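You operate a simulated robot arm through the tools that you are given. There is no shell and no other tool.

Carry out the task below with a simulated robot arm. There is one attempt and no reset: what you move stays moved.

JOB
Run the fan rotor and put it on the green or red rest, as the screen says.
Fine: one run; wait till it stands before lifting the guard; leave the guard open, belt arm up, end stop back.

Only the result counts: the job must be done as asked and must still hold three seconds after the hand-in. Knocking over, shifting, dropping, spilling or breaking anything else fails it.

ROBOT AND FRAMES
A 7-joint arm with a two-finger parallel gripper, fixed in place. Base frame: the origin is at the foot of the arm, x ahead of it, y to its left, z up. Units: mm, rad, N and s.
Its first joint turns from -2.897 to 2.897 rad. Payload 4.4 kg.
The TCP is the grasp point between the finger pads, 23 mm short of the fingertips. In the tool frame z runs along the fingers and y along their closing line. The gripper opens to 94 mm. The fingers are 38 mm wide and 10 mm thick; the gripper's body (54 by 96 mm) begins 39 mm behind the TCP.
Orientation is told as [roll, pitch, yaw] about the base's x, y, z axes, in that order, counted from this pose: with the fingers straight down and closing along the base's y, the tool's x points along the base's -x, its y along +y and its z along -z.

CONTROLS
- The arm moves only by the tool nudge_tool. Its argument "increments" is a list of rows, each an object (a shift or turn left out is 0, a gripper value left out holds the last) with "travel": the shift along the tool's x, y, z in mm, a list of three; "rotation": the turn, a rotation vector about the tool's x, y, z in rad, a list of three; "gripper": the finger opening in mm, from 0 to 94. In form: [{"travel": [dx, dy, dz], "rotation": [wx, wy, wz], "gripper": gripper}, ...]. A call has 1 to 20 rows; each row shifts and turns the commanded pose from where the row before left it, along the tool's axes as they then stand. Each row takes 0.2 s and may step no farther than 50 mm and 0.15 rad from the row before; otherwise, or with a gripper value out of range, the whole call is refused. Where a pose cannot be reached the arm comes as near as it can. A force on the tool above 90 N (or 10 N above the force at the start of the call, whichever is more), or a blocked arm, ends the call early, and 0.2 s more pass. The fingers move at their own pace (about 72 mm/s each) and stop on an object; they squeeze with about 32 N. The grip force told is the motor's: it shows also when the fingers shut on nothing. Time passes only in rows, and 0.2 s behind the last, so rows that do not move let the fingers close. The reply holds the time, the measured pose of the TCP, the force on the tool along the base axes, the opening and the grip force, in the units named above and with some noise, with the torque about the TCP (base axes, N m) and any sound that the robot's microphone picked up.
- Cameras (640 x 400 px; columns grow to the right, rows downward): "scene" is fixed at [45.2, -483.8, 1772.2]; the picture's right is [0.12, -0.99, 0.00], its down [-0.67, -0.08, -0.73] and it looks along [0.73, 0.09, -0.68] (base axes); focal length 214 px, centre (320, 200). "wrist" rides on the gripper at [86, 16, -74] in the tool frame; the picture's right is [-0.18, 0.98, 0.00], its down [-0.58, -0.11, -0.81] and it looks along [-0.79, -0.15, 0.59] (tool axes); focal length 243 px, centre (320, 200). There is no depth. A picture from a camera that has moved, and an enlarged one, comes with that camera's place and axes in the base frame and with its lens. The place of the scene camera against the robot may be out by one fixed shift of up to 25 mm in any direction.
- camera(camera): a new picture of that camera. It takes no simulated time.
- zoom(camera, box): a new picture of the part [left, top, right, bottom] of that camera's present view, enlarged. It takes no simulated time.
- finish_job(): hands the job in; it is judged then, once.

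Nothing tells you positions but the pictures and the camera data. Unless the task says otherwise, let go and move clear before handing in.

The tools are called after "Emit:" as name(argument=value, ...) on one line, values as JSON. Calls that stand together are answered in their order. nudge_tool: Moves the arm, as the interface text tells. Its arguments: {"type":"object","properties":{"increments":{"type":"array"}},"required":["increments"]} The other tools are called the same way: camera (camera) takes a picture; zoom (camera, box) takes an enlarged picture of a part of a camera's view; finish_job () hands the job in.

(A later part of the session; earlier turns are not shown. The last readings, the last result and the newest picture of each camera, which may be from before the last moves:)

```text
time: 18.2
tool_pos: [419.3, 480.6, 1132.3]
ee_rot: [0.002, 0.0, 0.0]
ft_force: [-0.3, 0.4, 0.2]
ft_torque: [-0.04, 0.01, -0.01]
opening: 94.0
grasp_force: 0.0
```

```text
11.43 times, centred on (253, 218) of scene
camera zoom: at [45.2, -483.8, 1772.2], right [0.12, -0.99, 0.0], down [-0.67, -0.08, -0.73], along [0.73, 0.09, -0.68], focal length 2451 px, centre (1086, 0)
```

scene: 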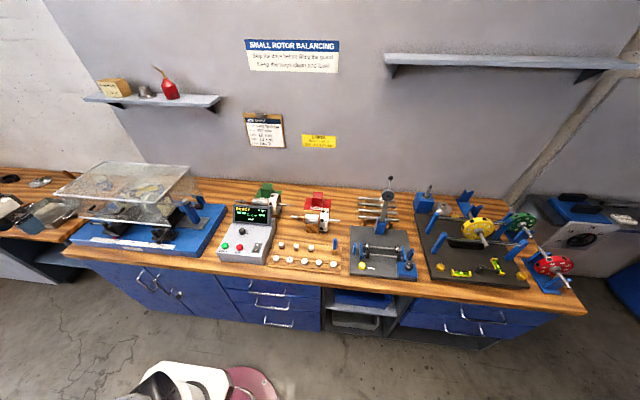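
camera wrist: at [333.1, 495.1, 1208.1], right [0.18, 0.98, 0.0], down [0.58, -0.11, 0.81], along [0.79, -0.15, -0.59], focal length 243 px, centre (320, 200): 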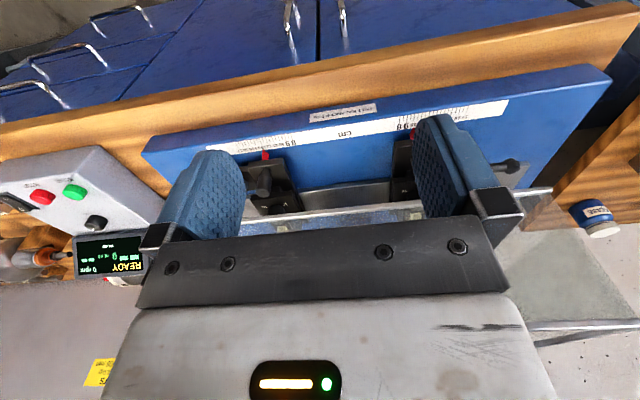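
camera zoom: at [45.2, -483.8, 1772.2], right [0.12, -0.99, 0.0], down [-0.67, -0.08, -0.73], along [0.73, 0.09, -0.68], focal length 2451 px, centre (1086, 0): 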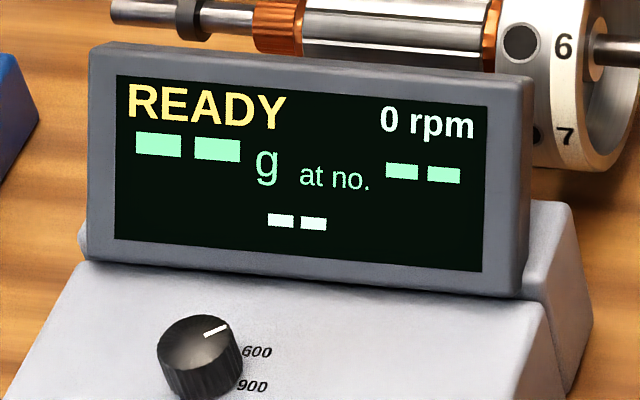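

Pointers read 10 and 13 and the dial reads 600. Next I'll raise the camera to look through the guard at the belt arm and the rotor.

Emit:
nudge_tool(increments=[{"travel": [0, 0, -45]}, {"travel": [0, 0, -45]}, {"travel": [0, -10, -45]}, {"travel": [0, -10, -45]}, {"travel": [0, -10, -30]}, {}])

Emit:
camera(camera="wrist")

Emit:
zoom(camera="wrist", box=[235, 100, 415, 220])

Emit:
zoom(camera="wrist", box=[250, 50, 350, 130])

Emit:
zoom(camera="wrist", box=[400, 40, 500, 120])

```text
time: 19.6
tool_pos: [418.8, 450.5, 1341.1]
ee_rot: [0.001, 0.0, -0.001]
ft_force: [0.0, 0.8, 0.1]
ft_torque: [-0.01, -0.02, 0.02]
opening: 94.1
grasp_force: 0.1
```

```text
taken
camera wrist: at [333.4, 465.4, 1417.0], right [0.18, 0.98, 0.0], down [0.58, -0.11, 0.81], along [0.79, -0.15, -0.59], focal length 243 px, centre (320, 200)
```

wrist: 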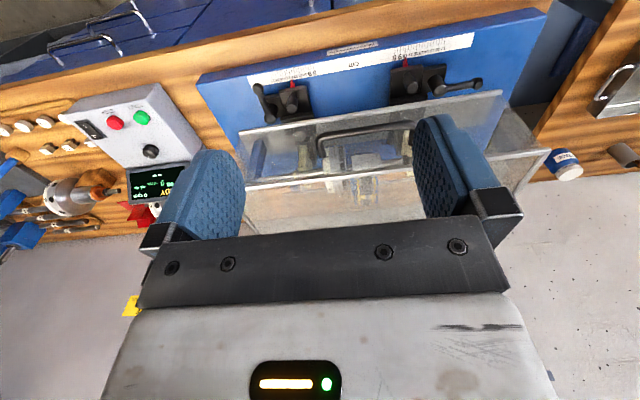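

```text
3.33 times, centred on (325, 160) of wrist
camera zoom: at [333.4, 465.4, 1417.0], right [0.18, 0.98, 0.0], down [0.58, -0.11, 0.81], along [0.79, -0.15, -0.59], focal length 809 px, centre (303, 333)
```

zoom: 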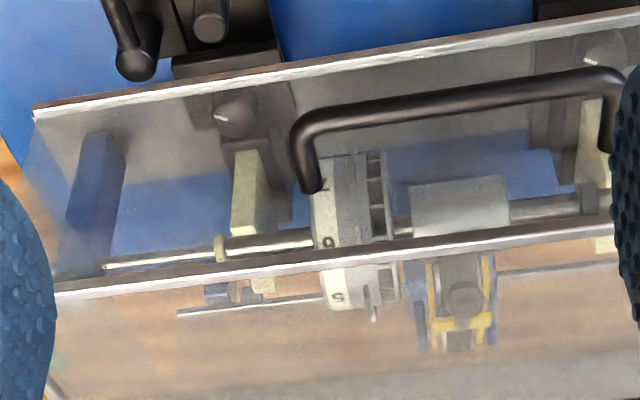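

```text
5.00 times, centred on (300, 90) of wrist
camera zoom: at [333.4, 465.4, 1417.0], right [0.18, 0.98, 0.0], down [0.58, -0.11, 0.81], along [0.79, -0.15, -0.59], focal length 1213 px, centre (420, 750)
```

zoom: 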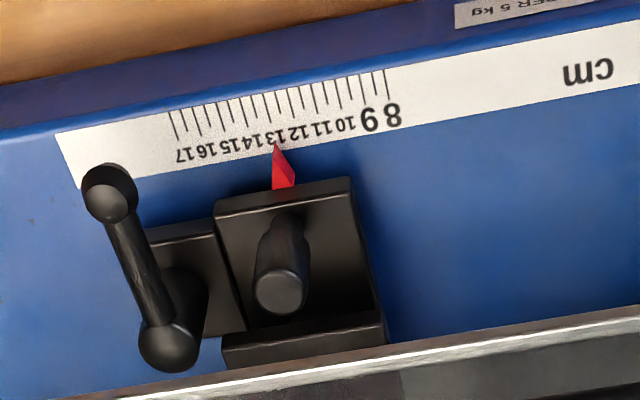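

```text
5.00 times, centred on (450, 80) of wrist
camera zoom: at [333.4, 465.4, 1417.0], right [0.18, 0.98, 0.0], down [0.58, -0.11, 0.81], along [0.79, -0.15, -0.59], focal length 1213 px, centre (-330, 800)
```

zoom: 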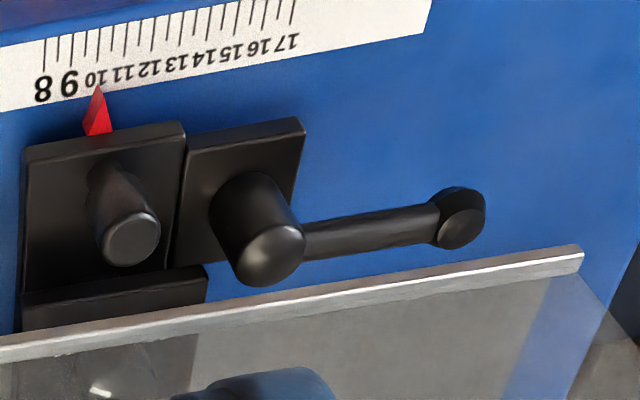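

Both pedestals have clamp levers at different angles, and I want to know whether one is loose. I'll enlarge the hubs, the pedestal dials and the belt arm.

Emit:
zoom(camera="wrist", box=[250, 75, 314, 115])

Emit:
zoom(camera="wrist", box=[425, 55, 489, 95])

Emit:
zoom(camera="wrist", box=[270, 110, 350, 160])

Emit:
zoom(camera="wrist", box=[340, 130, 412, 215])

Emit:
zoom(camera="scene", box=[110, 165, 174, 210])

Emit:
zoom(camera="scene", box=[60, 150, 140, 240])

```text
10.00 times, centred on (282, 95) of wrist
camera zoom: at [333.4, 465.4, 1417.0], right [0.18, 0.98, 0.0], down [0.58, -0.11, 0.81], along [0.79, -0.15, -0.59], focal length 2426 px, centre (700, 1250)
```

zoom: 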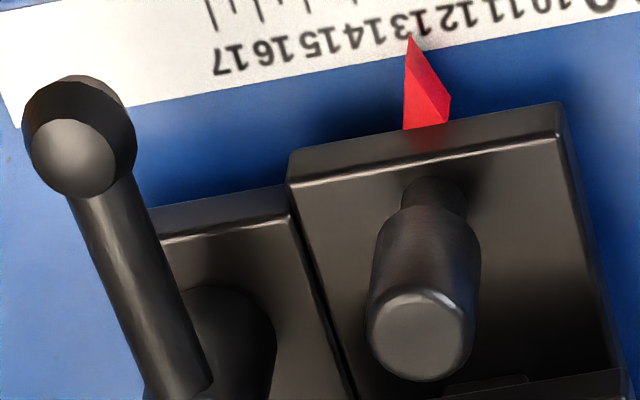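

```text
10.00 times, centred on (457, 75) of wrist
camera zoom: at [333.4, 465.4, 1417.0], right [0.18, 0.98, 0.0], down [0.58, -0.11, 0.81], along [0.79, -0.15, -0.59], focal length 2426 px, centre (-1050, 1450)
```

zoom: 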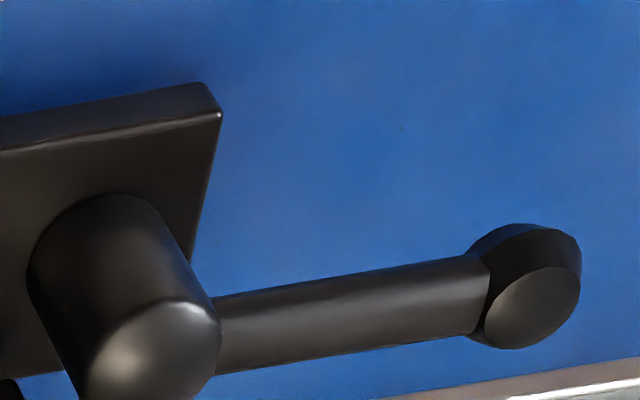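

```text
8.00 times, centred on (310, 135) of wrist
camera zoom: at [333.4, 465.4, 1417.0], right [0.18, 0.98, 0.0], down [0.58, -0.11, 0.81], along [0.79, -0.15, -0.59], focal length 1941 px, centre (400, 720)
```

zoom: 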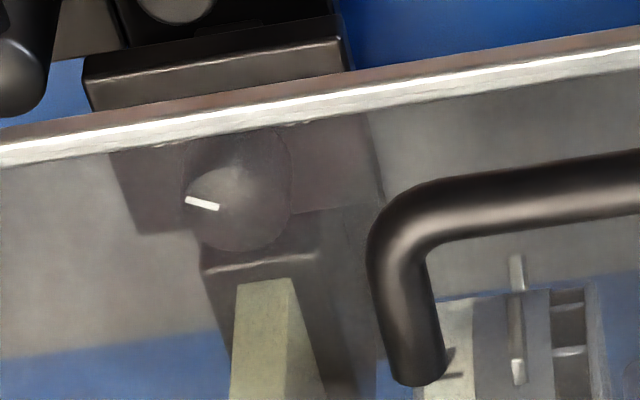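

```text
4.71 times, centred on (376, 172) of wrist
camera zoom: at [333.4, 465.4, 1417.0], right [0.18, 0.98, 0.0], down [0.58, -0.11, 0.81], along [0.79, -0.15, -0.59], focal length 1142 px, centre (56, 329)
```

zoom: 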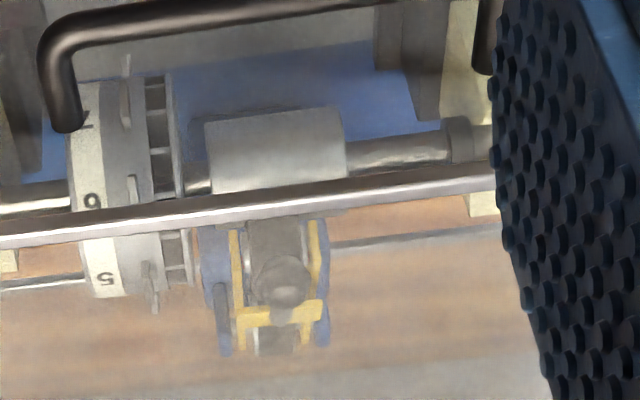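

```text
8.89 times, centred on (142, 188) of scene
camera zoom: at [45.2, -483.8, 1772.2], right [0.12, -0.99, 0.0], down [-0.67, -0.08, -0.73], along [0.73, 0.09, -0.68], focal length 1906 px, centre (1902, 311)
```

zoom: 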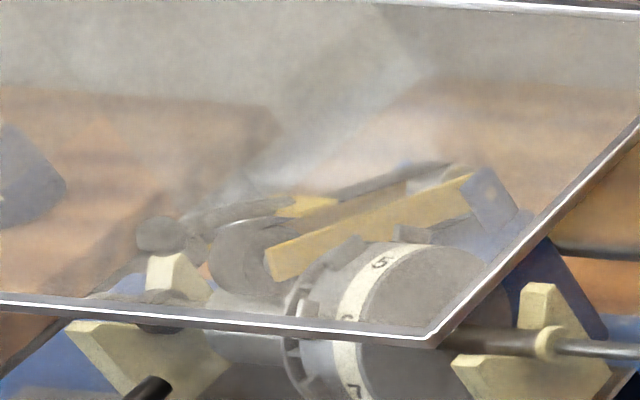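

```text
4.44 times, centred on (100, 195) of scene
camera zoom: at [45.2, -483.8, 1772.2], right [0.12, -0.99, 0.0], down [-0.67, -0.08, -0.73], along [0.73, 0.09, -0.68], focal length 953 px, centre (1298, 222)
```

zoom: 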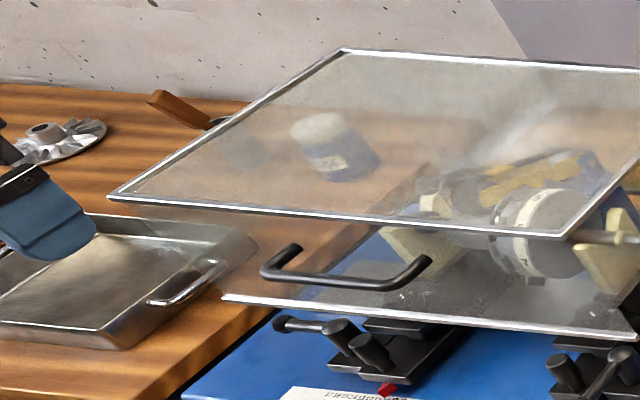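

Reasoning on the levers: turning clockwise to tighten gives left outward and right forward, so both look clamped, and the setup matches the sheet with the screen at READY. START is at about (583, 9, 938). I'll close the gripper and go above it.

Emit:
nudge_tool(increments=[{"travel": [-10, -44, 0], "gripper": 0}, {"travel": [-10, -44, 0]}, {"travel": [-10, -44, 0]}, {"travel": [-10, -44, 0]}, {"travel": [-10, -44, 0]}, {"travel": [-10, -44, 0]}, {"travel": [-10, -44, 0]}, {"travel": [-10, -44, 0]}, {"travel": [-10, -44, 0]}, {"travel": [-10, -44, 0]}, {"travel": [-9, 0, 44]}, {"travel": [-9, 0, 44]}, {"travel": [-9, 0, 44]}, {"travel": [-9, 0, 44]}, {"travel": [-9, 0, 44]}, {"travel": [-9, 0, 44]}, {"travel": [-10, 0, 44]}, {}])

Emit:
camera(camera="wrist")

Emit:
zoom(camera="scene", box=[200, 190, 300, 270])

```text
time: 23.4
tool_pos: [580.8, 9.4, 1033.3]
ee_rot: [0.0, -0.001, 0.001]
ft_force: [-0.8, -0.4, -0.3]
ft_torque: [-0.02, 0.01, 0.01]
opening: 0.1
grasp_force: 31.8
```

```text
taken
camera wrist: at [496.0, 24.3, 1109.5], right [0.18, 0.98, 0.0], down [0.58, -0.11, 0.81], along [0.79, -0.15, -0.59], focal length 243 px, centre (320, 200)
```

wrist: 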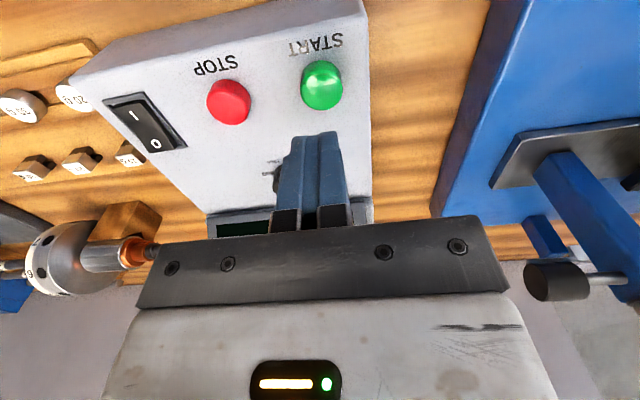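

```text
5.00 times, centred on (250, 230) of scene
camera zoom: at [45.2, -483.8, 1772.2], right [0.12, -0.99, 0.0], down [-0.67, -0.08, -0.73], along [0.73, 0.09, -0.68], focal length 1072 px, centre (670, 50)
```

zoom: 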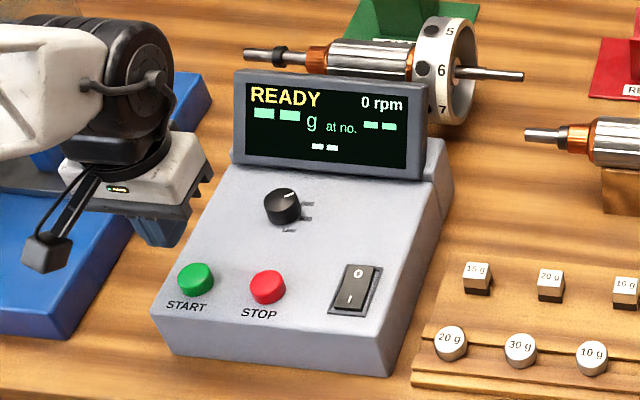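

The closed fingertips are above START and the view confirms it at (583, 9). I'll lower to just above it and then press in small steps.

Emit:
nudge_tool(increments=[{"travel": [-2, 0, 35]}, {"travel": [0, 0, 30]}, {"travel": [0, 0, 3]}, {"travel": [0, 0, 2]}, {}])

Emit:
zoom(camera="scene", box=[200, 190, 300, 270])

```text
time: 24.6
tool_pos: [585.6, 10.3, 964.5]
ee_rot: [0.0, -0.001, 0.0]
ft_force: [-2.6, -10.1, 29.3]
ft_torque: [-0.19, 0.11, -0.02]
opening: 0.2
grasp_force: 32.0
heard: click
```

```text
5.00 times, centred on (250, 230) of scene
camera zoom: at [45.2, -483.8, 1772.2], right [0.12, -0.99, 0.0], down [-0.67, -0.08, -0.73], along [0.73, 0.09, -0.68], focal length 1072 px, centre (670, 50)
```

zoom: 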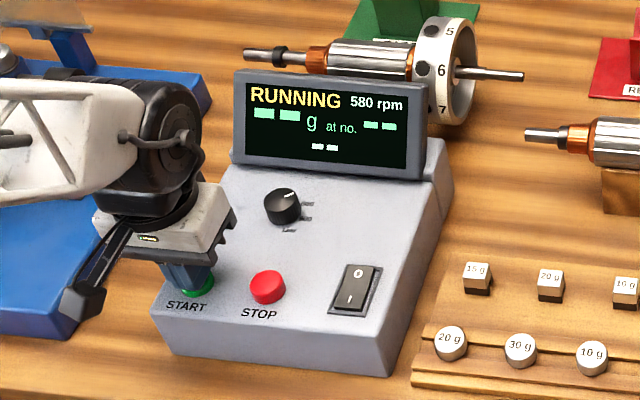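

A click was heard and the screen shows RUNNING at 580 rpm. I'll lift off the button straight up and watch the screen.

Emit:
nudge_tool(increments=[{"travel": [0, 0, -15]}, {"travel": [0, 0, -30]}, {"travel": [0, 0, -30]}, {}])

Emit:
zoom(camera="scene", box=[200, 190, 300, 270])

Emit:
zoom(camera="scene", box=[60, 150, 240, 260])

```text
time: 25.6
tool_pos: [585.2, 11.8, 1039.3]
ee_rot: [0.0, -0.001, 0.0]
ft_force: [-0.3, -0.2, 1.0]
ft_torque: [0.02, 0.05, -0.03]
opening: 0.1
grasp_force: 32.1
```

```text
5.00 times, centred on (250, 230) of scene
camera zoom: at [45.2, -483.8, 1772.2], right [0.12, -0.99, 0.0], down [-0.67, -0.08, -0.73], along [0.73, 0.09, -0.68], focal length 1072 px, centre (670, 50)
```

zoom: 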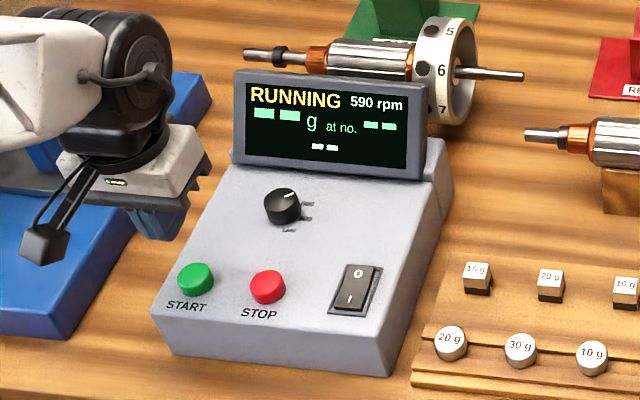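

```text
3.56 times, centred on (150, 205) of scene
camera zoom: at [45.2, -483.8, 1772.2], right [0.12, -0.99, 0.0], down [-0.67, -0.08, -0.73], along [0.73, 0.09, -0.68], focal length 763 px, centre (924, 182)
```

zoom: 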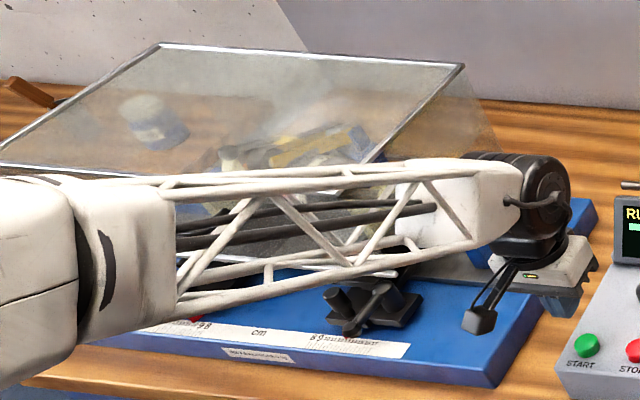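

It is running at 590 rpm with no reading yet. I'll hold still and let time pass.

Emit:
nudge_tool(increments=[{}, {}, {}, {}, {}, {}, {}, {}, {}, {}, {}, {}, {}, {}])

Emit:
zoom(camera="scene", box=[225, 195, 300, 245])

```text
time: 28.6
tool_pos: [585.4, 10.9, 1037.8]
ee_rot: [0.001, 0.0, -0.001]
ft_force: [0.0, -0.6, -0.2]
ft_torque: [0.01, -0.01, 0.02]
opening: 0.0
grasp_force: 32.5
```

```text
8.00 times, centred on (262, 220) of scene
camera zoom: at [45.2, -483.8, 1772.2], right [0.12, -0.99, 0.0], down [-0.67, -0.08, -0.73], along [0.73, 0.09, -0.68], focal length 1716 px, centre (780, 40)
```

zoom: 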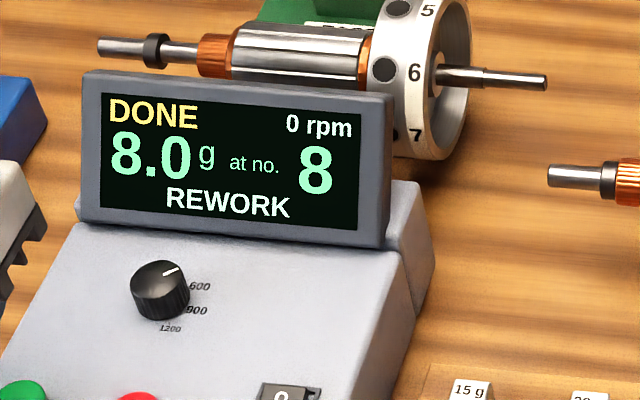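

The run is done: 8.0 g at no. 8, REWORK, 0 rpm, so the rotor goes on the red rest. The guard handle is at about x=575, z=1118, y 417–560, and the hinge is near (868, 977). I'll go in front of the handle and yaw the tool 90°.

Emit:
nudge_tool(increments=[{"travel": [25, 0, -42]}, {"travel": [25, 0, -42]}, {"travel": [25, 0, -42]}, {"travel": [25, 0, -42]}, {"travel": [25, 0, -42]}, {"travel": [20, 44, 0]}, {"travel": [10, 44, 0]}, {"travel": [0, 44, 0]}, {"travel": [0, 44, 0]}, {"travel": [0, 44, 0]}, {"travel": [0, 44, 0]}, {"travel": [0, 44, 0]}, {"travel": [0, 44, 0]}, {"travel": [0, 44, 0]}, {"travel": [0, 44, 0]}, {}])

Emit:
nudge_tool(increments=[{"rotation": [0, 0, -0.143], "gripper": 40}, {"rotation": [0, 0, -0.143]}, {"rotation": [0, 0, -0.143]}, {"rotation": [0, 0, -0.143]}, {"rotation": [0, 0, -0.143]}, {"rotation": [0, 0, -0.143]}, {"rotation": [0, 0, -0.143]}, {"rotation": [0, 0, -0.143]}, {"rotation": [0, 0, -0.143]}, {"rotation": [0, 0, -0.143]}, {"rotation": [0, 0, -0.141]}, {"rotation": [0.15, 0, 0]}, {"rotation": [0.15, 0, 0]}, {"rotation": [0.15, 0, 0]}, {"rotation": [0.15, 0, 0]}, {"rotation": [0.15, 0, 0]}, {"rotation": [0.035, 0, 0]}, {}])

Emit:
camera(camera="wrist")

Emit:
camera(camera="scene")

```text
time: 32.0
tool_pos: [430.3, 451.8, 1249.9]
ee_rot: [-0.001, 0.0, -0.002]
ft_force: [-0.8, 0.2, 0.1]
ft_torque: [0.02, 0.03, 0.03]
opening: 0.0
grasp_force: 32.1
```

```text
time: 35.8
tool_pos: [430.6, 449.5, 1249.0]
ee_rot: [-0.785, -0.001, 1.571]
ft_force: [1.0, -0.6, 0.2]
ft_torque: [-0.04, 0.0, 0.01]
opening: 39.9
grasp_force: 0.1
```

```text
taken
camera wrist: at [366.2, 362.0, 1290.7], right [-0.7, 0.18, -0.69], down [-0.49, 0.58, 0.65], along [0.52, 0.79, -0.31], focal length 243 px, centre (320, 200)
```

wrist: 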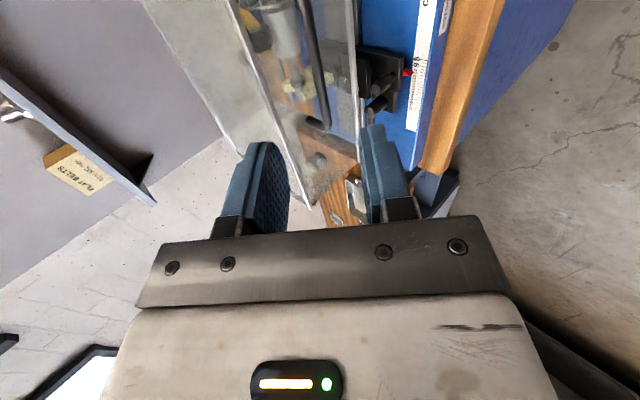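

```text
taken
```

scene: 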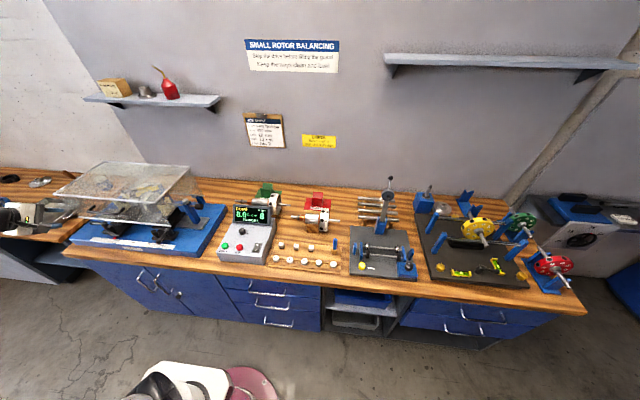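

The tool is tilted 45° and the handle bar is visible between the fingers. I'll zoom in on it to refine its position, and check that the rotor stands still.

Emit:
zoom(camera="wrist", box=[230, 0, 390, 140])

Emit:
zoom(camera="scene", box=[50, 150, 240, 260])

```text
2.86 times, centred on (310, 70) of wrist
camera zoom: at [366.2, 362.0, 1290.7], right [-0.7, 0.18, -0.69], down [-0.49, 0.58, 0.65], along [0.52, 0.79, -0.31], focal length 693 px, centre (349, 571)
```

zoom: 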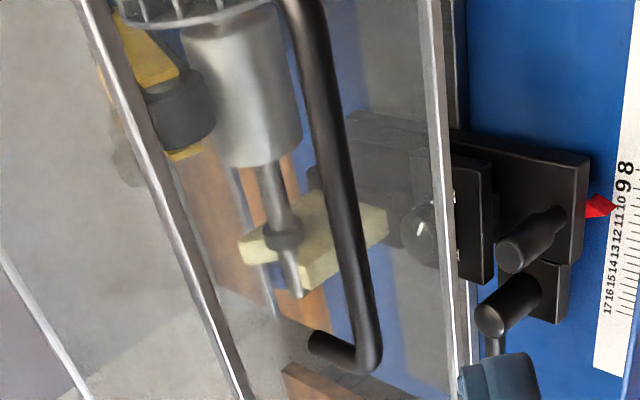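

```text
3.37 times, centred on (145, 205) of scene
camera zoom: at [45.2, -483.8, 1772.2], right [0.12, -0.99, 0.0], down [-0.67, -0.08, -0.73], along [0.73, 0.09, -0.68], focal length 722 px, centre (910, 183)
```

zoom: 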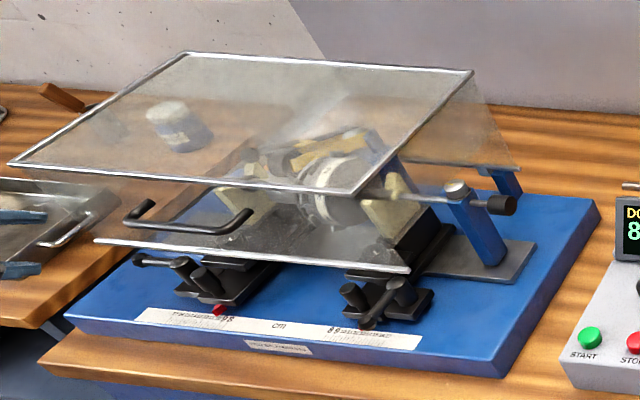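

The bar is estimated at (571, z 1122). I'll shift to line up, approach to 40 mm short along the tool axis, and look.

Emit:
nudge_tool(increments=[{"travel": [0, -9.6, 0], "gripper": 30}, {"travel": [0, 0, 35]}, {"travel": [0, 0, 35]}, {"travel": [0, 0, 35]}, {"travel": [0, 0, 30]}, {}])

Emit:
camera(camera="wrist")

Emit:
zoom(camera="scene", box=[50, 170, 150, 240])

```text
time: 37.2
tool_pos: [533.3, 451.5, 1160.5]
ee_rot: [-0.786, 0.0, 1.571]
ft_force: [-0.3, -0.1, 0.2]
ft_torque: [-0.01, 0.03, -0.01]
opening: 30.2
grasp_force: 0.0
```

```text
taken
camera wrist: at [468.6, 362.2, 1202.6], right [-0.7, 0.18, -0.69], down [-0.49, 0.58, 0.65], along [0.52, 0.79, -0.31], focal length 243 px, centre (320, 200)
```

wrist: 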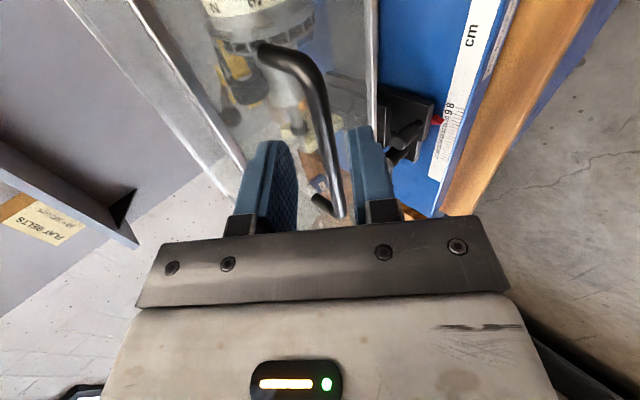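

```text
5.71 times, centred on (100, 205) of scene
camera zoom: at [45.2, -483.8, 1772.2], right [0.12, -0.99, 0.0], down [-0.67, -0.08, -0.73], along [0.73, 0.09, -0.68], focal length 1226 px, centre (1577, 171)
```

zoom: 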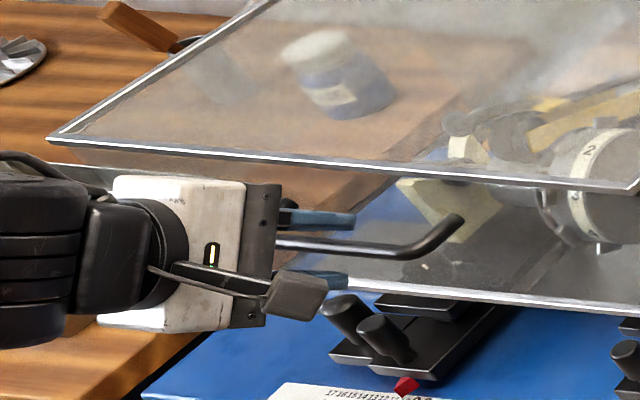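

The bar lies centred between the fingers, about 55–59 mm ahead along the tool axis. I'll advance 44 mm with the opening at 24 mm, and then close on it.

Emit:
nudge_tool(increments=[{"gripper": 24}, {"travel": [0, 0, 15]}, {"travel": [0, 0, 15]}, {"travel": [0, 0, 14]}, {}])

Emit:
camera(camera="wrist")

Emit:
zoom(camera="wrist", box=[220, 100, 420, 240])

Emit:
zoom(camera="scene", box=[70, 180, 150, 230])

```text
time: 38.4
tool_pos: [563.8, 450.0, 1127.9]
ee_rot: [-0.787, 0.001, 1.57]
ft_force: [0.1, 0.1, 0.0]
ft_torque: [0.02, 0.01, -0.02]
opening: 24.1
grasp_force: 0.0
```

```text
taken
camera wrist: at [499.0, 362.1, 1171.7], right [-0.69, 0.18, -0.69], down [-0.49, 0.58, 0.65], along [0.52, 0.79, -0.31], focal length 243 px, centre (320, 200)
```

wrist: 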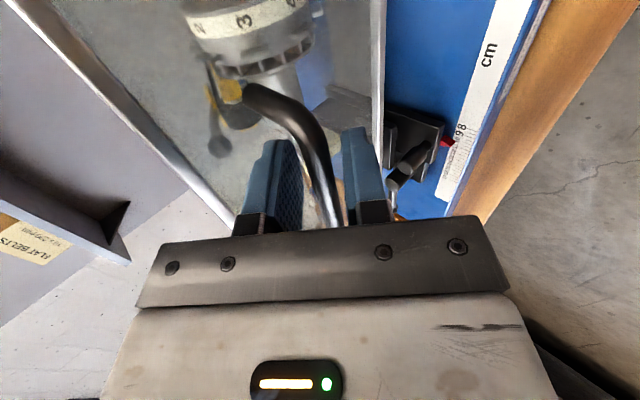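

```text
2.86 times, centred on (320, 170) of wrist
camera zoom: at [499.0, 362.1, 1171.7], right [-0.69, 0.18, -0.69], down [-0.49, 0.58, 0.65], along [0.52, 0.79, -0.31], focal length 693 px, centre (320, 286)
```

zoom: 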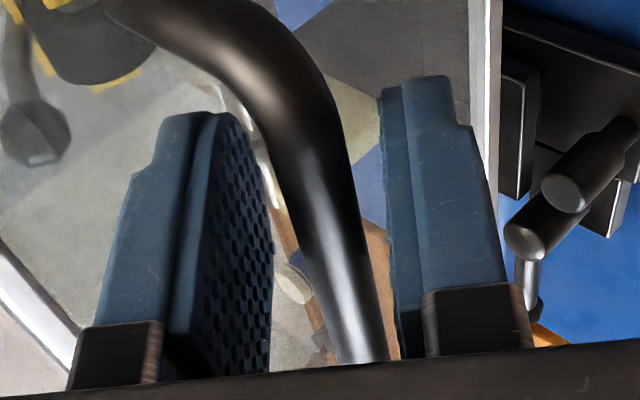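

```text
8.00 times, centred on (110, 205) of scene
camera zoom: at [45.2, -483.8, 1772.2], right [0.12, -0.99, 0.0], down [-0.67, -0.08, -0.73], along [0.73, 0.09, -0.68], focal length 1716 px, centre (2000, 160)
```

zoom: 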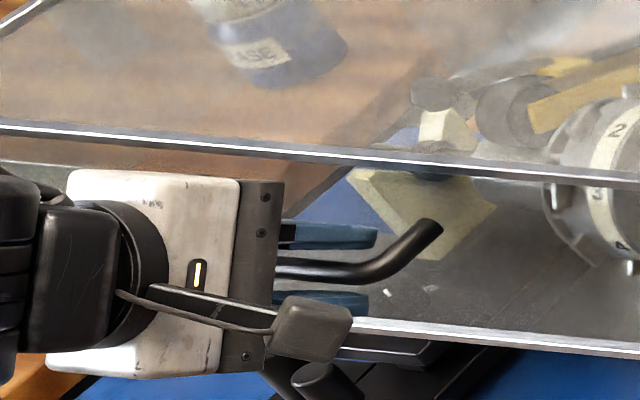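

The bar is between the pads about 9 mm from the tips. I'll advance 3 mm and close on it.

Emit:
nudge_tool(increments=[{"travel": [0, 0, 3]}, {"gripper": 0}, {}, {}, {}])

Emit:
zoom(camera="wrist", box=[220, 100, 420, 240])

```text
time: 39.6
tool_pos: [565.5, 450.5, 1126.5]
ee_rot: [-0.784, -0.001, 1.572]
ft_force: [9.5, -1.6, 3.6]
ft_torque: [-1.12, -0.02, 1.1]
opening: 11.8
grasp_force: 45.1
```

```text
2.86 times, centred on (320, 170) of wrist
camera zoom: at [501.5, 362.0, 1169.3], right [-0.7, 0.18, -0.69], down [-0.49, 0.58, 0.65], along [0.52, 0.79, -0.31], focal length 693 px, centre (320, 286)
```

zoom: 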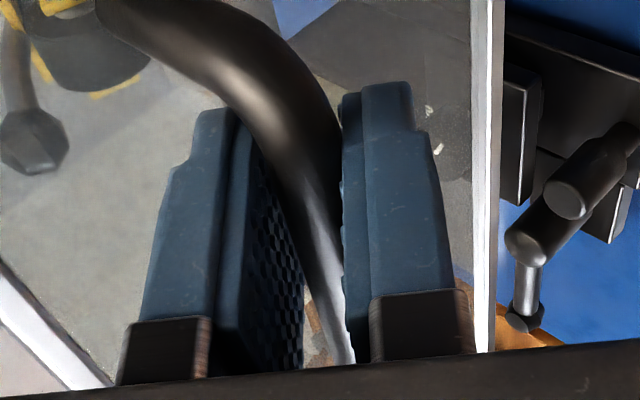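

It holds, but the torque suggests the pads touch the bar's bend. I'll reopen, shift 15 mm towards the bar's middle and close again.

Emit:
nudge_tool(increments=[{"gripper": 24}, {}, {"travel": [-15, 0, 0]}, {"gripper": 0}, {}, {}, {}])

```text
time: 41.2
tool_pos: [565.3, 465.1, 1126.7]
ee_rot: [-0.785, 0.0, 1.57]
ft_force: [5.7, -15.0, 3.3]
ft_torque: [-1.66, -0.1, 0.65]
opening: 11.7
grasp_force: 44.9
```

The grip shows some torque. I'll look at how the bar sits in the pads before lifting.

Emit:
zoom(camera="wrist", box=[220, 100, 420, 240])

Emit:
zoom(camera="scene", box=[70, 180, 150, 230])

Emit:
nudge_tool(increments=[{}, {}])

```text
2.86 times, centred on (320, 170) of wrist
camera zoom: at [501.6, 376.8, 1169.2], right [-0.7, 0.18, -0.69], down [-0.49, 0.58, 0.65], along [0.52, 0.79, -0.31], focal length 693 px, centre (320, 286)
```

zoom: 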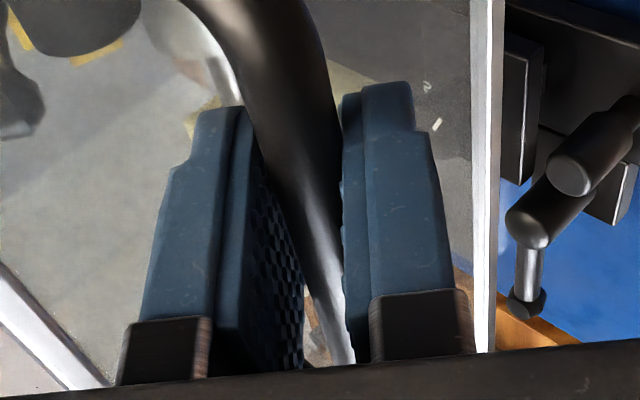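

```text
8.00 times, centred on (110, 205) of scene
camera zoom: at [45.2, -483.8, 1772.2], right [0.12, -0.99, 0.0], down [-0.67, -0.08, -0.73], along [0.73, 0.09, -0.68], focal length 1716 px, centre (2000, 160)
```

zoom: 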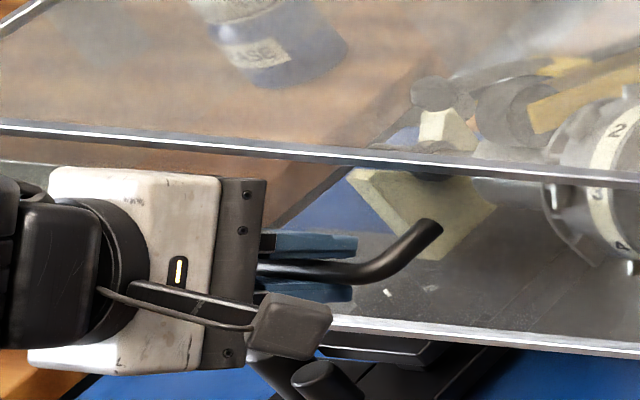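

```text
time: 41.8
tool_pos: [566.2, 465.3, 1126.8]
ee_rot: [-0.786, 0.001, 1.571]
ft_force: [8.9, -19.6, 3.2]
ft_torque: [-1.3, -0.05, 0.9]
opening: 11.9
grasp_force: 44.9
```

The bar is firmly held at the pads. I'll swing the guard up along its arc about the hinge, starting with a small test step.

Emit:
nudge_tool(increments=[{"travel": [0, -13.6, -4]}, {"travel": [0, -13.6, -4]}, {}])

Emit:
zoom(camera="scene", box=[40, 130, 240, 260])

```text
time: 42.6
tool_pos: [579.9, 464.7, 1151.3]
ee_rot: [-0.783, 0.0, 1.572]
ft_force: [-4.3, -4.8, -0.7]
ft_torque: [-0.79, 0.16, 1.41]
opening: 11.8
grasp_force: 45.0
```

```text
3.08 times, centred on (140, 195) of scene
camera zoom: at [45.2, -483.8, 1772.2], right [0.12, -0.99, 0.0], down [-0.67, -0.08, -0.73], along [0.73, 0.09, -0.68], focal length 660 px, centre (874, 215)
```

zoom: 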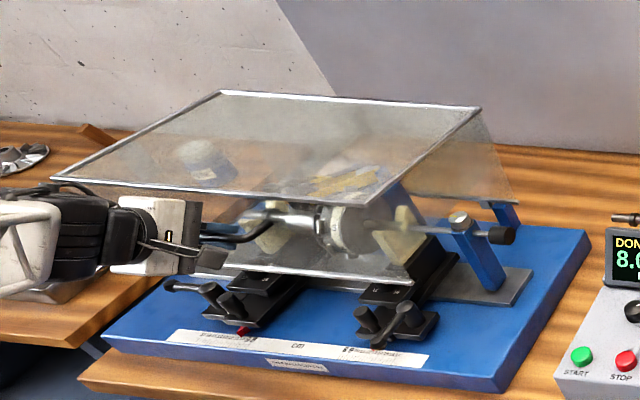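

The guard lifts with small forces. I'll continue along the arc.

Emit:
nudge_tool(increments=[{"travel": [0, -13.9, -2.9]}, {"travel": [0, -13.9, -2.8]}, {"travel": [0, -14.1, -1.7]}, {"travel": [0, -14.2, -1.5]}, {"travel": [0, -14.2, -0.5]}, {"travel": [0, -14.2, -0.4]}, {}])

Emit:
zoom(camera="scene", box=[40, 130, 240, 260])

```text
time: 44.2
tool_pos: [631.5, 464.8, 1217.5]
ee_rot: [-0.785, 0.0, 1.572]
ft_force: [1.7, -5.2, -4.2]
ft_torque: [-1.29, -0.03, 0.4]
opening: 11.8
grasp_force: 44.5
```

```text
3.08 times, centred on (140, 195) of scene
camera zoom: at [45.2, -483.8, 1772.2], right [0.12, -0.99, 0.0], down [-0.67, -0.08, -0.73], along [0.73, 0.09, -0.68], focal length 660 px, centre (874, 215)
```

zoom: 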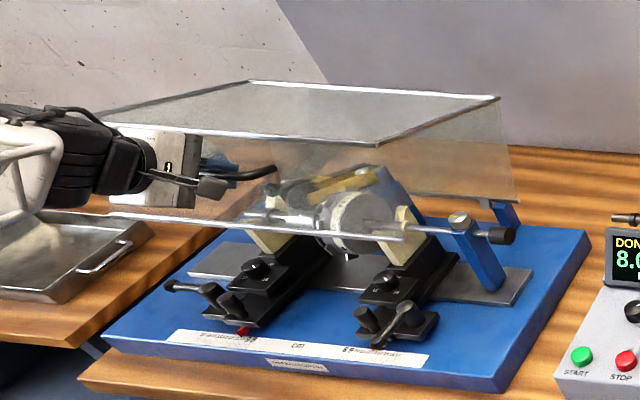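

The guard is about 20° open and forces are still small. Continuing to about 45°.

Emit:
nudge_tool(increments=[{"travel": [0, -14.2, 0.8]}, {"travel": [0, -14.2, 1.0]}, {"travel": [0, -14.1, 2.0]}, {"travel": [0, -14.0, 2.1]}, {"travel": [0, -13.8, 3.2]}, {"travel": [0, -13.8, 3.4]}, {"travel": [0, -13.5, 4.4]}, {"travel": [0, -13.4, 4.6]}, {}])

Emit:
zoom(camera="scene", box=[20, 80, 240, 260])

```text
time: 46.2
tool_pos: [726.7, 465.0, 1281.8]
ee_rot: [-0.785, 0.0, 1.571]
ft_force: [1.2, -4.9, -1.0]
ft_torque: [-0.66, -0.05, 0.09]
opening: 12.0
grasp_force: 44.9
```

```text
2.22 times, centred on (130, 170) of scene
camera zoom: at [45.2, -483.8, 1772.2], right [0.12, -0.99, 0.0], down [-0.67, -0.08, -0.73], along [0.73, 0.09, -0.68], focal length 477 px, centre (742, 267)
```

zoom: 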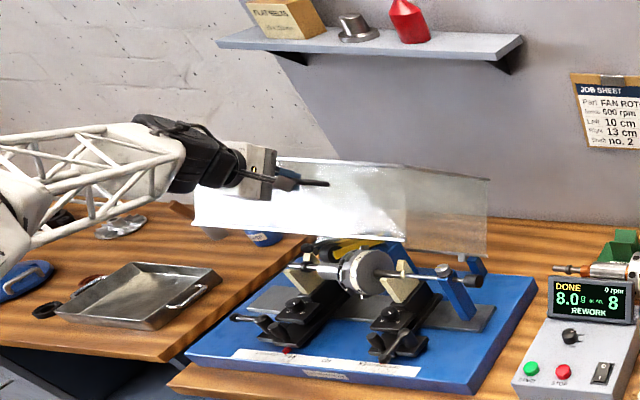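

The guard is at about 40° and nearly over-centre. I'll continue on to about 60°, watching the forces.

Emit:
nudge_tool(increments=[{"travel": [0, -13.1, 5.5]}, {"travel": [0, -12.9, 5.7]}, {"travel": [0, -12.6, 6.7]}, {"travel": [0, -12.4, 6.9]}, {"travel": [0, -12.0, 7.7]}, {"travel": [0, -11.8, 7.9]}, {}])

Emit:
zoom(camera="scene", box=[20, 80, 240, 260])

```text
time: 47.8
tool_pos: [808.5, 465.4, 1305.0]
ee_rot: [-0.785, 0.001, 1.571]
ft_force: [-1.2, 1.6, 9.7]
ft_torque: [-0.01, -0.06, -0.38]
opening: 12.0
grasp_force: 45.0
```

```text
2.22 times, centred on (130, 170) of scene
camera zoom: at [45.2, -483.8, 1772.2], right [0.12, -0.99, 0.0], down [-0.67, -0.08, -0.73], along [0.73, 0.09, -0.68], focal length 477 px, centre (742, 267)
```

zoom: 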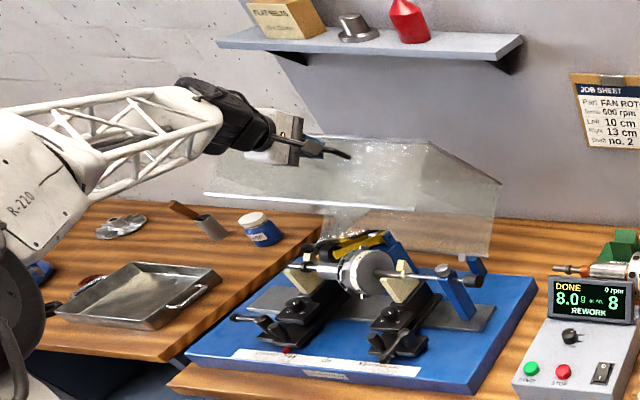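

The radial force suggests the true arc is slightly higher. I'll correct upward a little and continue toward the stop.

Emit:
nudge_tool(increments=[{"travel": [0, -12.7, 7.1]}, {"travel": [0, -11.7, 8.1]}, {"travel": [0, -11.0, 8.8]}, {}])

Emit:
zoom(camera="scene", box=[20, 80, 240, 260])

```text
time: 48.8
tool_pos: [848.9, 465.2, 1310.9]
ee_rot: [-0.781, 0.001, 1.571]
ft_force: [2.3, 6.5, -23.5]
ft_torque: [0.61, 0.18, -1.05]
opening: 11.8
grasp_force: 45.6
```

```text
2.22 times, centred on (130, 170) of scene
camera zoom: at [45.2, -483.8, 1772.2], right [0.12, -0.99, 0.0], down [-0.67, -0.08, -0.73], along [0.73, 0.09, -0.68], focal length 477 px, centre (742, 267)
```

zoom: 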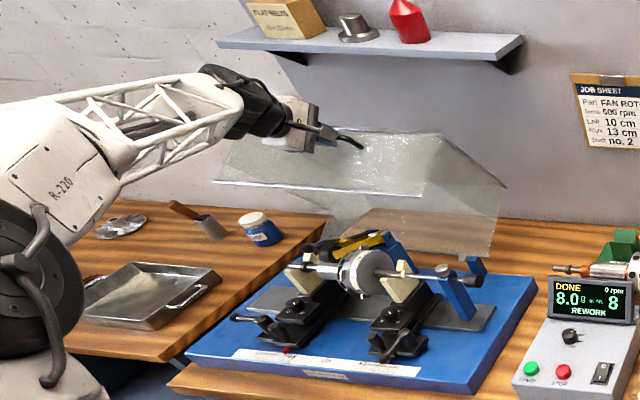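

Now the pull is downward, so I'm slightly too high. I'll step on with a slight downward component.

Emit:
nudge_tool(increments=[{"travel": [0, -7.4, 12.4]}, {"travel": [0, -8.8, 11.0]}, {}])

Emit:
zoom(camera="scene", box=[20, 80, 240, 260])

```text
time: 49.6
tool_pos: [876.6, 464.8, 1311.8]
ee_rot: [-0.788, -0.002, 1.57]
ft_force: [2.7, 16.7, 11.5]
ft_torque: [0.63, -0.11, -0.49]
opening: 11.8
grasp_force: 44.8
```

```text
2.22 times, centred on (130, 170) of scene
camera zoom: at [45.2, -483.8, 1772.2], right [0.12, -0.99, 0.0], down [-0.67, -0.08, -0.73], along [0.73, 0.09, -0.68], focal length 477 px, centre (742, 267)
```

zoom: 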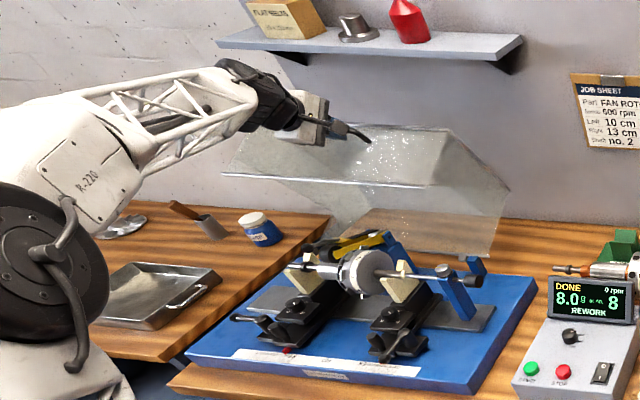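

It still swings freely. I'll carry on with a few more steps toward the stop.

Emit:
nudge_tool(increments=[{"travel": [0, -10.0, 9.6]}, {"travel": [0, -9.2, 10.6]}, {"travel": [0, -8.5, 11.3]}, {}])

Emit:
zoom(camera="scene", box=[20, 80, 240, 260])

```text
time: 50.6
tool_pos: [919.0, 464.4, 1307.3]
ee_rot: [-0.785, -0.002, 1.572]
ft_force: [5.2, 17.3, 18.9]
ft_torque: [0.63, -0.09, -0.88]
opening: 11.8
grasp_force: 44.8
```

```text
2.22 times, centred on (130, 170) of scene
camera zoom: at [45.2, -483.8, 1772.2], right [0.12, -0.99, 0.0], down [-0.67, -0.08, -0.73], along [0.73, 0.09, -0.68], focal length 477 px, centre (742, 267)
```

zoom: 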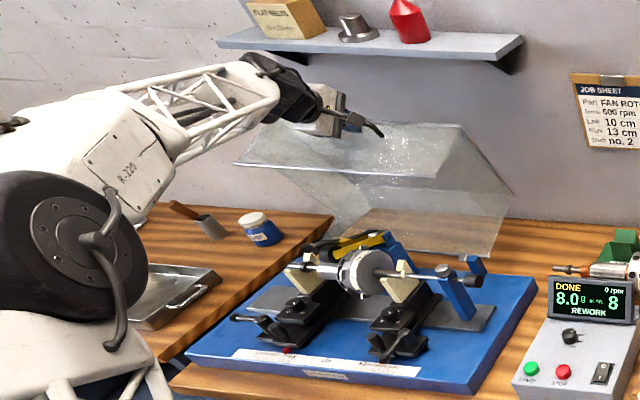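

The guard is about 75° open and still free. I'll continue gently until I feel the stop.

Emit:
nudge_tool(increments=[{"travel": [0, -9.2, 9.2]}, {"travel": [0, -7.8, 10.6]}, {}])

Emit:
zoom(camera="scene", box=[20, 80, 240, 260])

```text
time: 51.4
tool_pos: [945.9, 464.6, 1302.1]
ee_rot: [-0.781, 0.003, 1.572]
ft_force: [3.2, 19.2, 2.3]
ft_torque: [0.81, -0.01, -0.98]
opening: 11.8
grasp_force: 45.5
```

```text
2.22 times, centred on (130, 170) of scene
camera zoom: at [45.2, -483.8, 1772.2], right [0.12, -0.99, 0.0], down [-0.67, -0.08, -0.73], along [0.73, 0.09, -0.68], focal length 477 px, centre (742, 267)
```

zoom: 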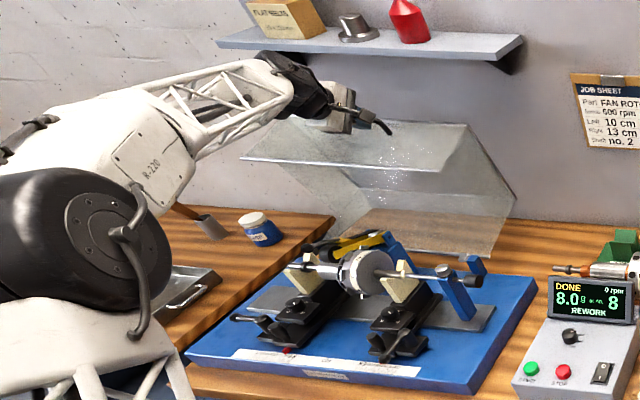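

Still free at about 80°. Two more gentle steps.

Emit:
nudge_tool(increments=[{"travel": [0, -6.6, 11.8]}, {"travel": [0, -6.2, 12.2]}, {}])

Emit:
zoom(camera="scene", box=[20, 80, 240, 260])

```text
time: 52.2
tool_pos: [970.6, 465.1, 1294.8]
ee_rot: [-0.781, 0.001, 1.571]
ft_force: [1.6, 10.6, -4.3]
ft_torque: [0.95, 0.02, -0.84]
opening: 11.6
grasp_force: 45.0
```

```text
2.22 times, centred on (130, 170) of scene
camera zoom: at [45.2, -483.8, 1772.2], right [0.12, -0.99, 0.0], down [-0.67, -0.08, -0.73], along [0.73, 0.09, -0.68], focal length 477 px, centre (742, 267)
```

zoom: 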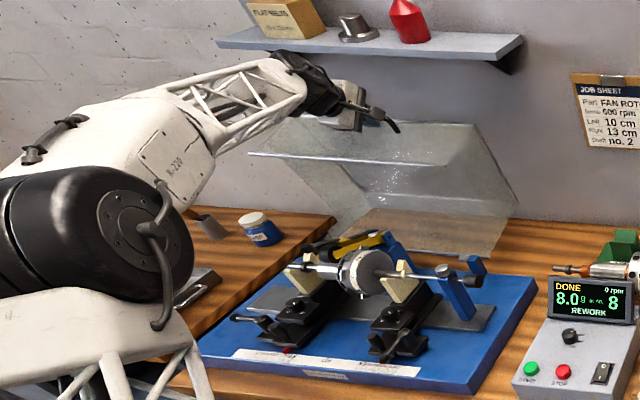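

Very close to fully open by geometry. I'll take one more small step, then release.

Emit:
nudge_tool(increments=[{"travel": [0, -2.6, 6.4]}, {"travel": [0, -2.4, 6.6]}, {}])

```text
time: 53.0
tool_pos: [984.6, 464.6, 1291.1]
ee_rot: [-0.785, 0.001, 1.571]
ft_force: [4.8, 2.3, 2.9]
ft_torque: [0.6, -0.04, -1.16]
opening: 11.8
grasp_force: 44.6
```

No stop felt yet. Another small step.

Emit:
nudge_tool(increments=[{"travel": [0, -2.6, 6.5]}, {"travel": [0, -2.4, 6.7]}, {}])

Emit:
zoom(camera="scene", box=[20, 80, 240, 260])

Emit:
camera(camera="wrist")

```text
time: 53.8
tool_pos: [996.4, 464.8, 1286.2]
ee_rot: [-0.787, -0.002, 1.57]
ft_force: [8.8, 5.9, 14.9]
ft_torque: [0.64, -0.03, -0.95]
opening: 11.6
grasp_force: 45.3
```

```text
2.22 times, centred on (130, 170) of scene
camera zoom: at [45.2, -483.8, 1772.2], right [0.12, -0.99, 0.0], down [-0.67, -0.08, -0.73], along [0.73, 0.09, -0.68], focal length 477 px, centre (742, 267)
```

zoom: 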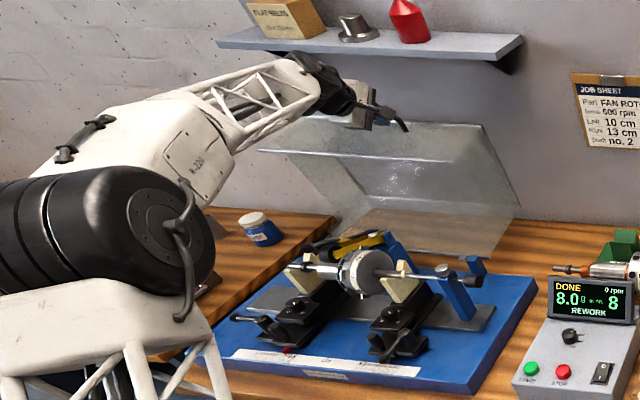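

```text
taken
camera wrist: at [932.8, 376.5, 1328.0], right [-0.69, 0.18, -0.7], down [-0.49, 0.58, 0.65], along [0.52, 0.79, -0.31], focal length 243 px, centre (320, 200)
```

wrist: 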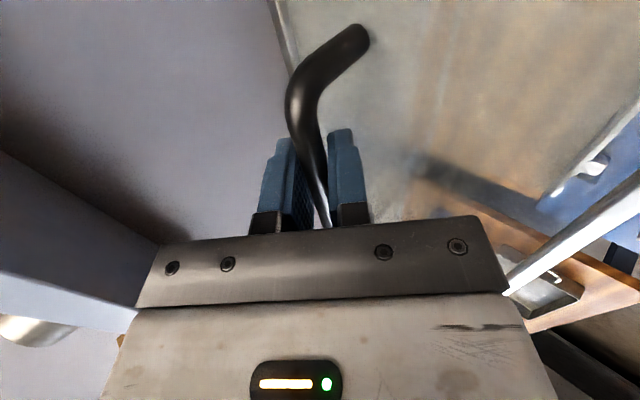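

The guard is at about 90°, well past its balance point. I'll open the fingers, watch it settle, and back off along the tool axis.

Emit:
nudge_tool(increments=[{"gripper": 30}, {}, {}])

Emit:
camera(camera="wrist")

Emit:
zoom(camera="scene", box=[60, 80, 240, 230])

```text
time: 54.6
tool_pos: [995.6, 464.5, 1284.0]
ee_rot: [-0.783, 0.001, 1.57]
ft_force: [-0.8, -0.4, -0.1]
ft_torque: [0.0, -0.06, 0.01]
opening: 30.1
grasp_force: 0.1
```

```text
taken
camera wrist: at [932.8, 376.6, 1326.3], right [-0.7, 0.18, -0.69], down [-0.49, 0.58, 0.65], along [0.52, 0.79, -0.31], focal length 243 px, centre (320, 200)
```

wrist: 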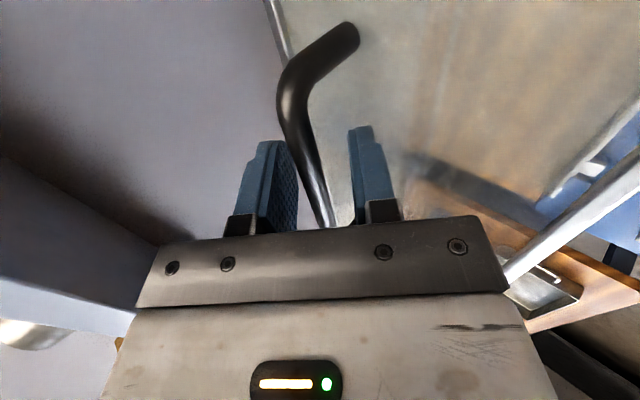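

```text
2.67 times, centred on (150, 155) of scene
camera zoom: at [45.2, -483.8, 1772.2], right [0.12, -0.99, 0.0], down [-0.67, -0.08, -0.73], along [0.73, 0.09, -0.68], focal length 572 px, centre (773, 320)
```

zoom: 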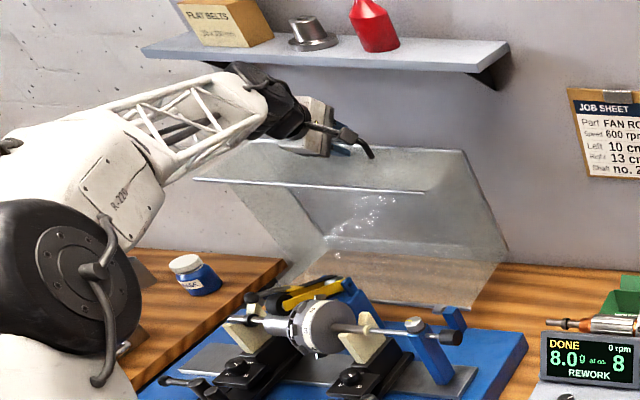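

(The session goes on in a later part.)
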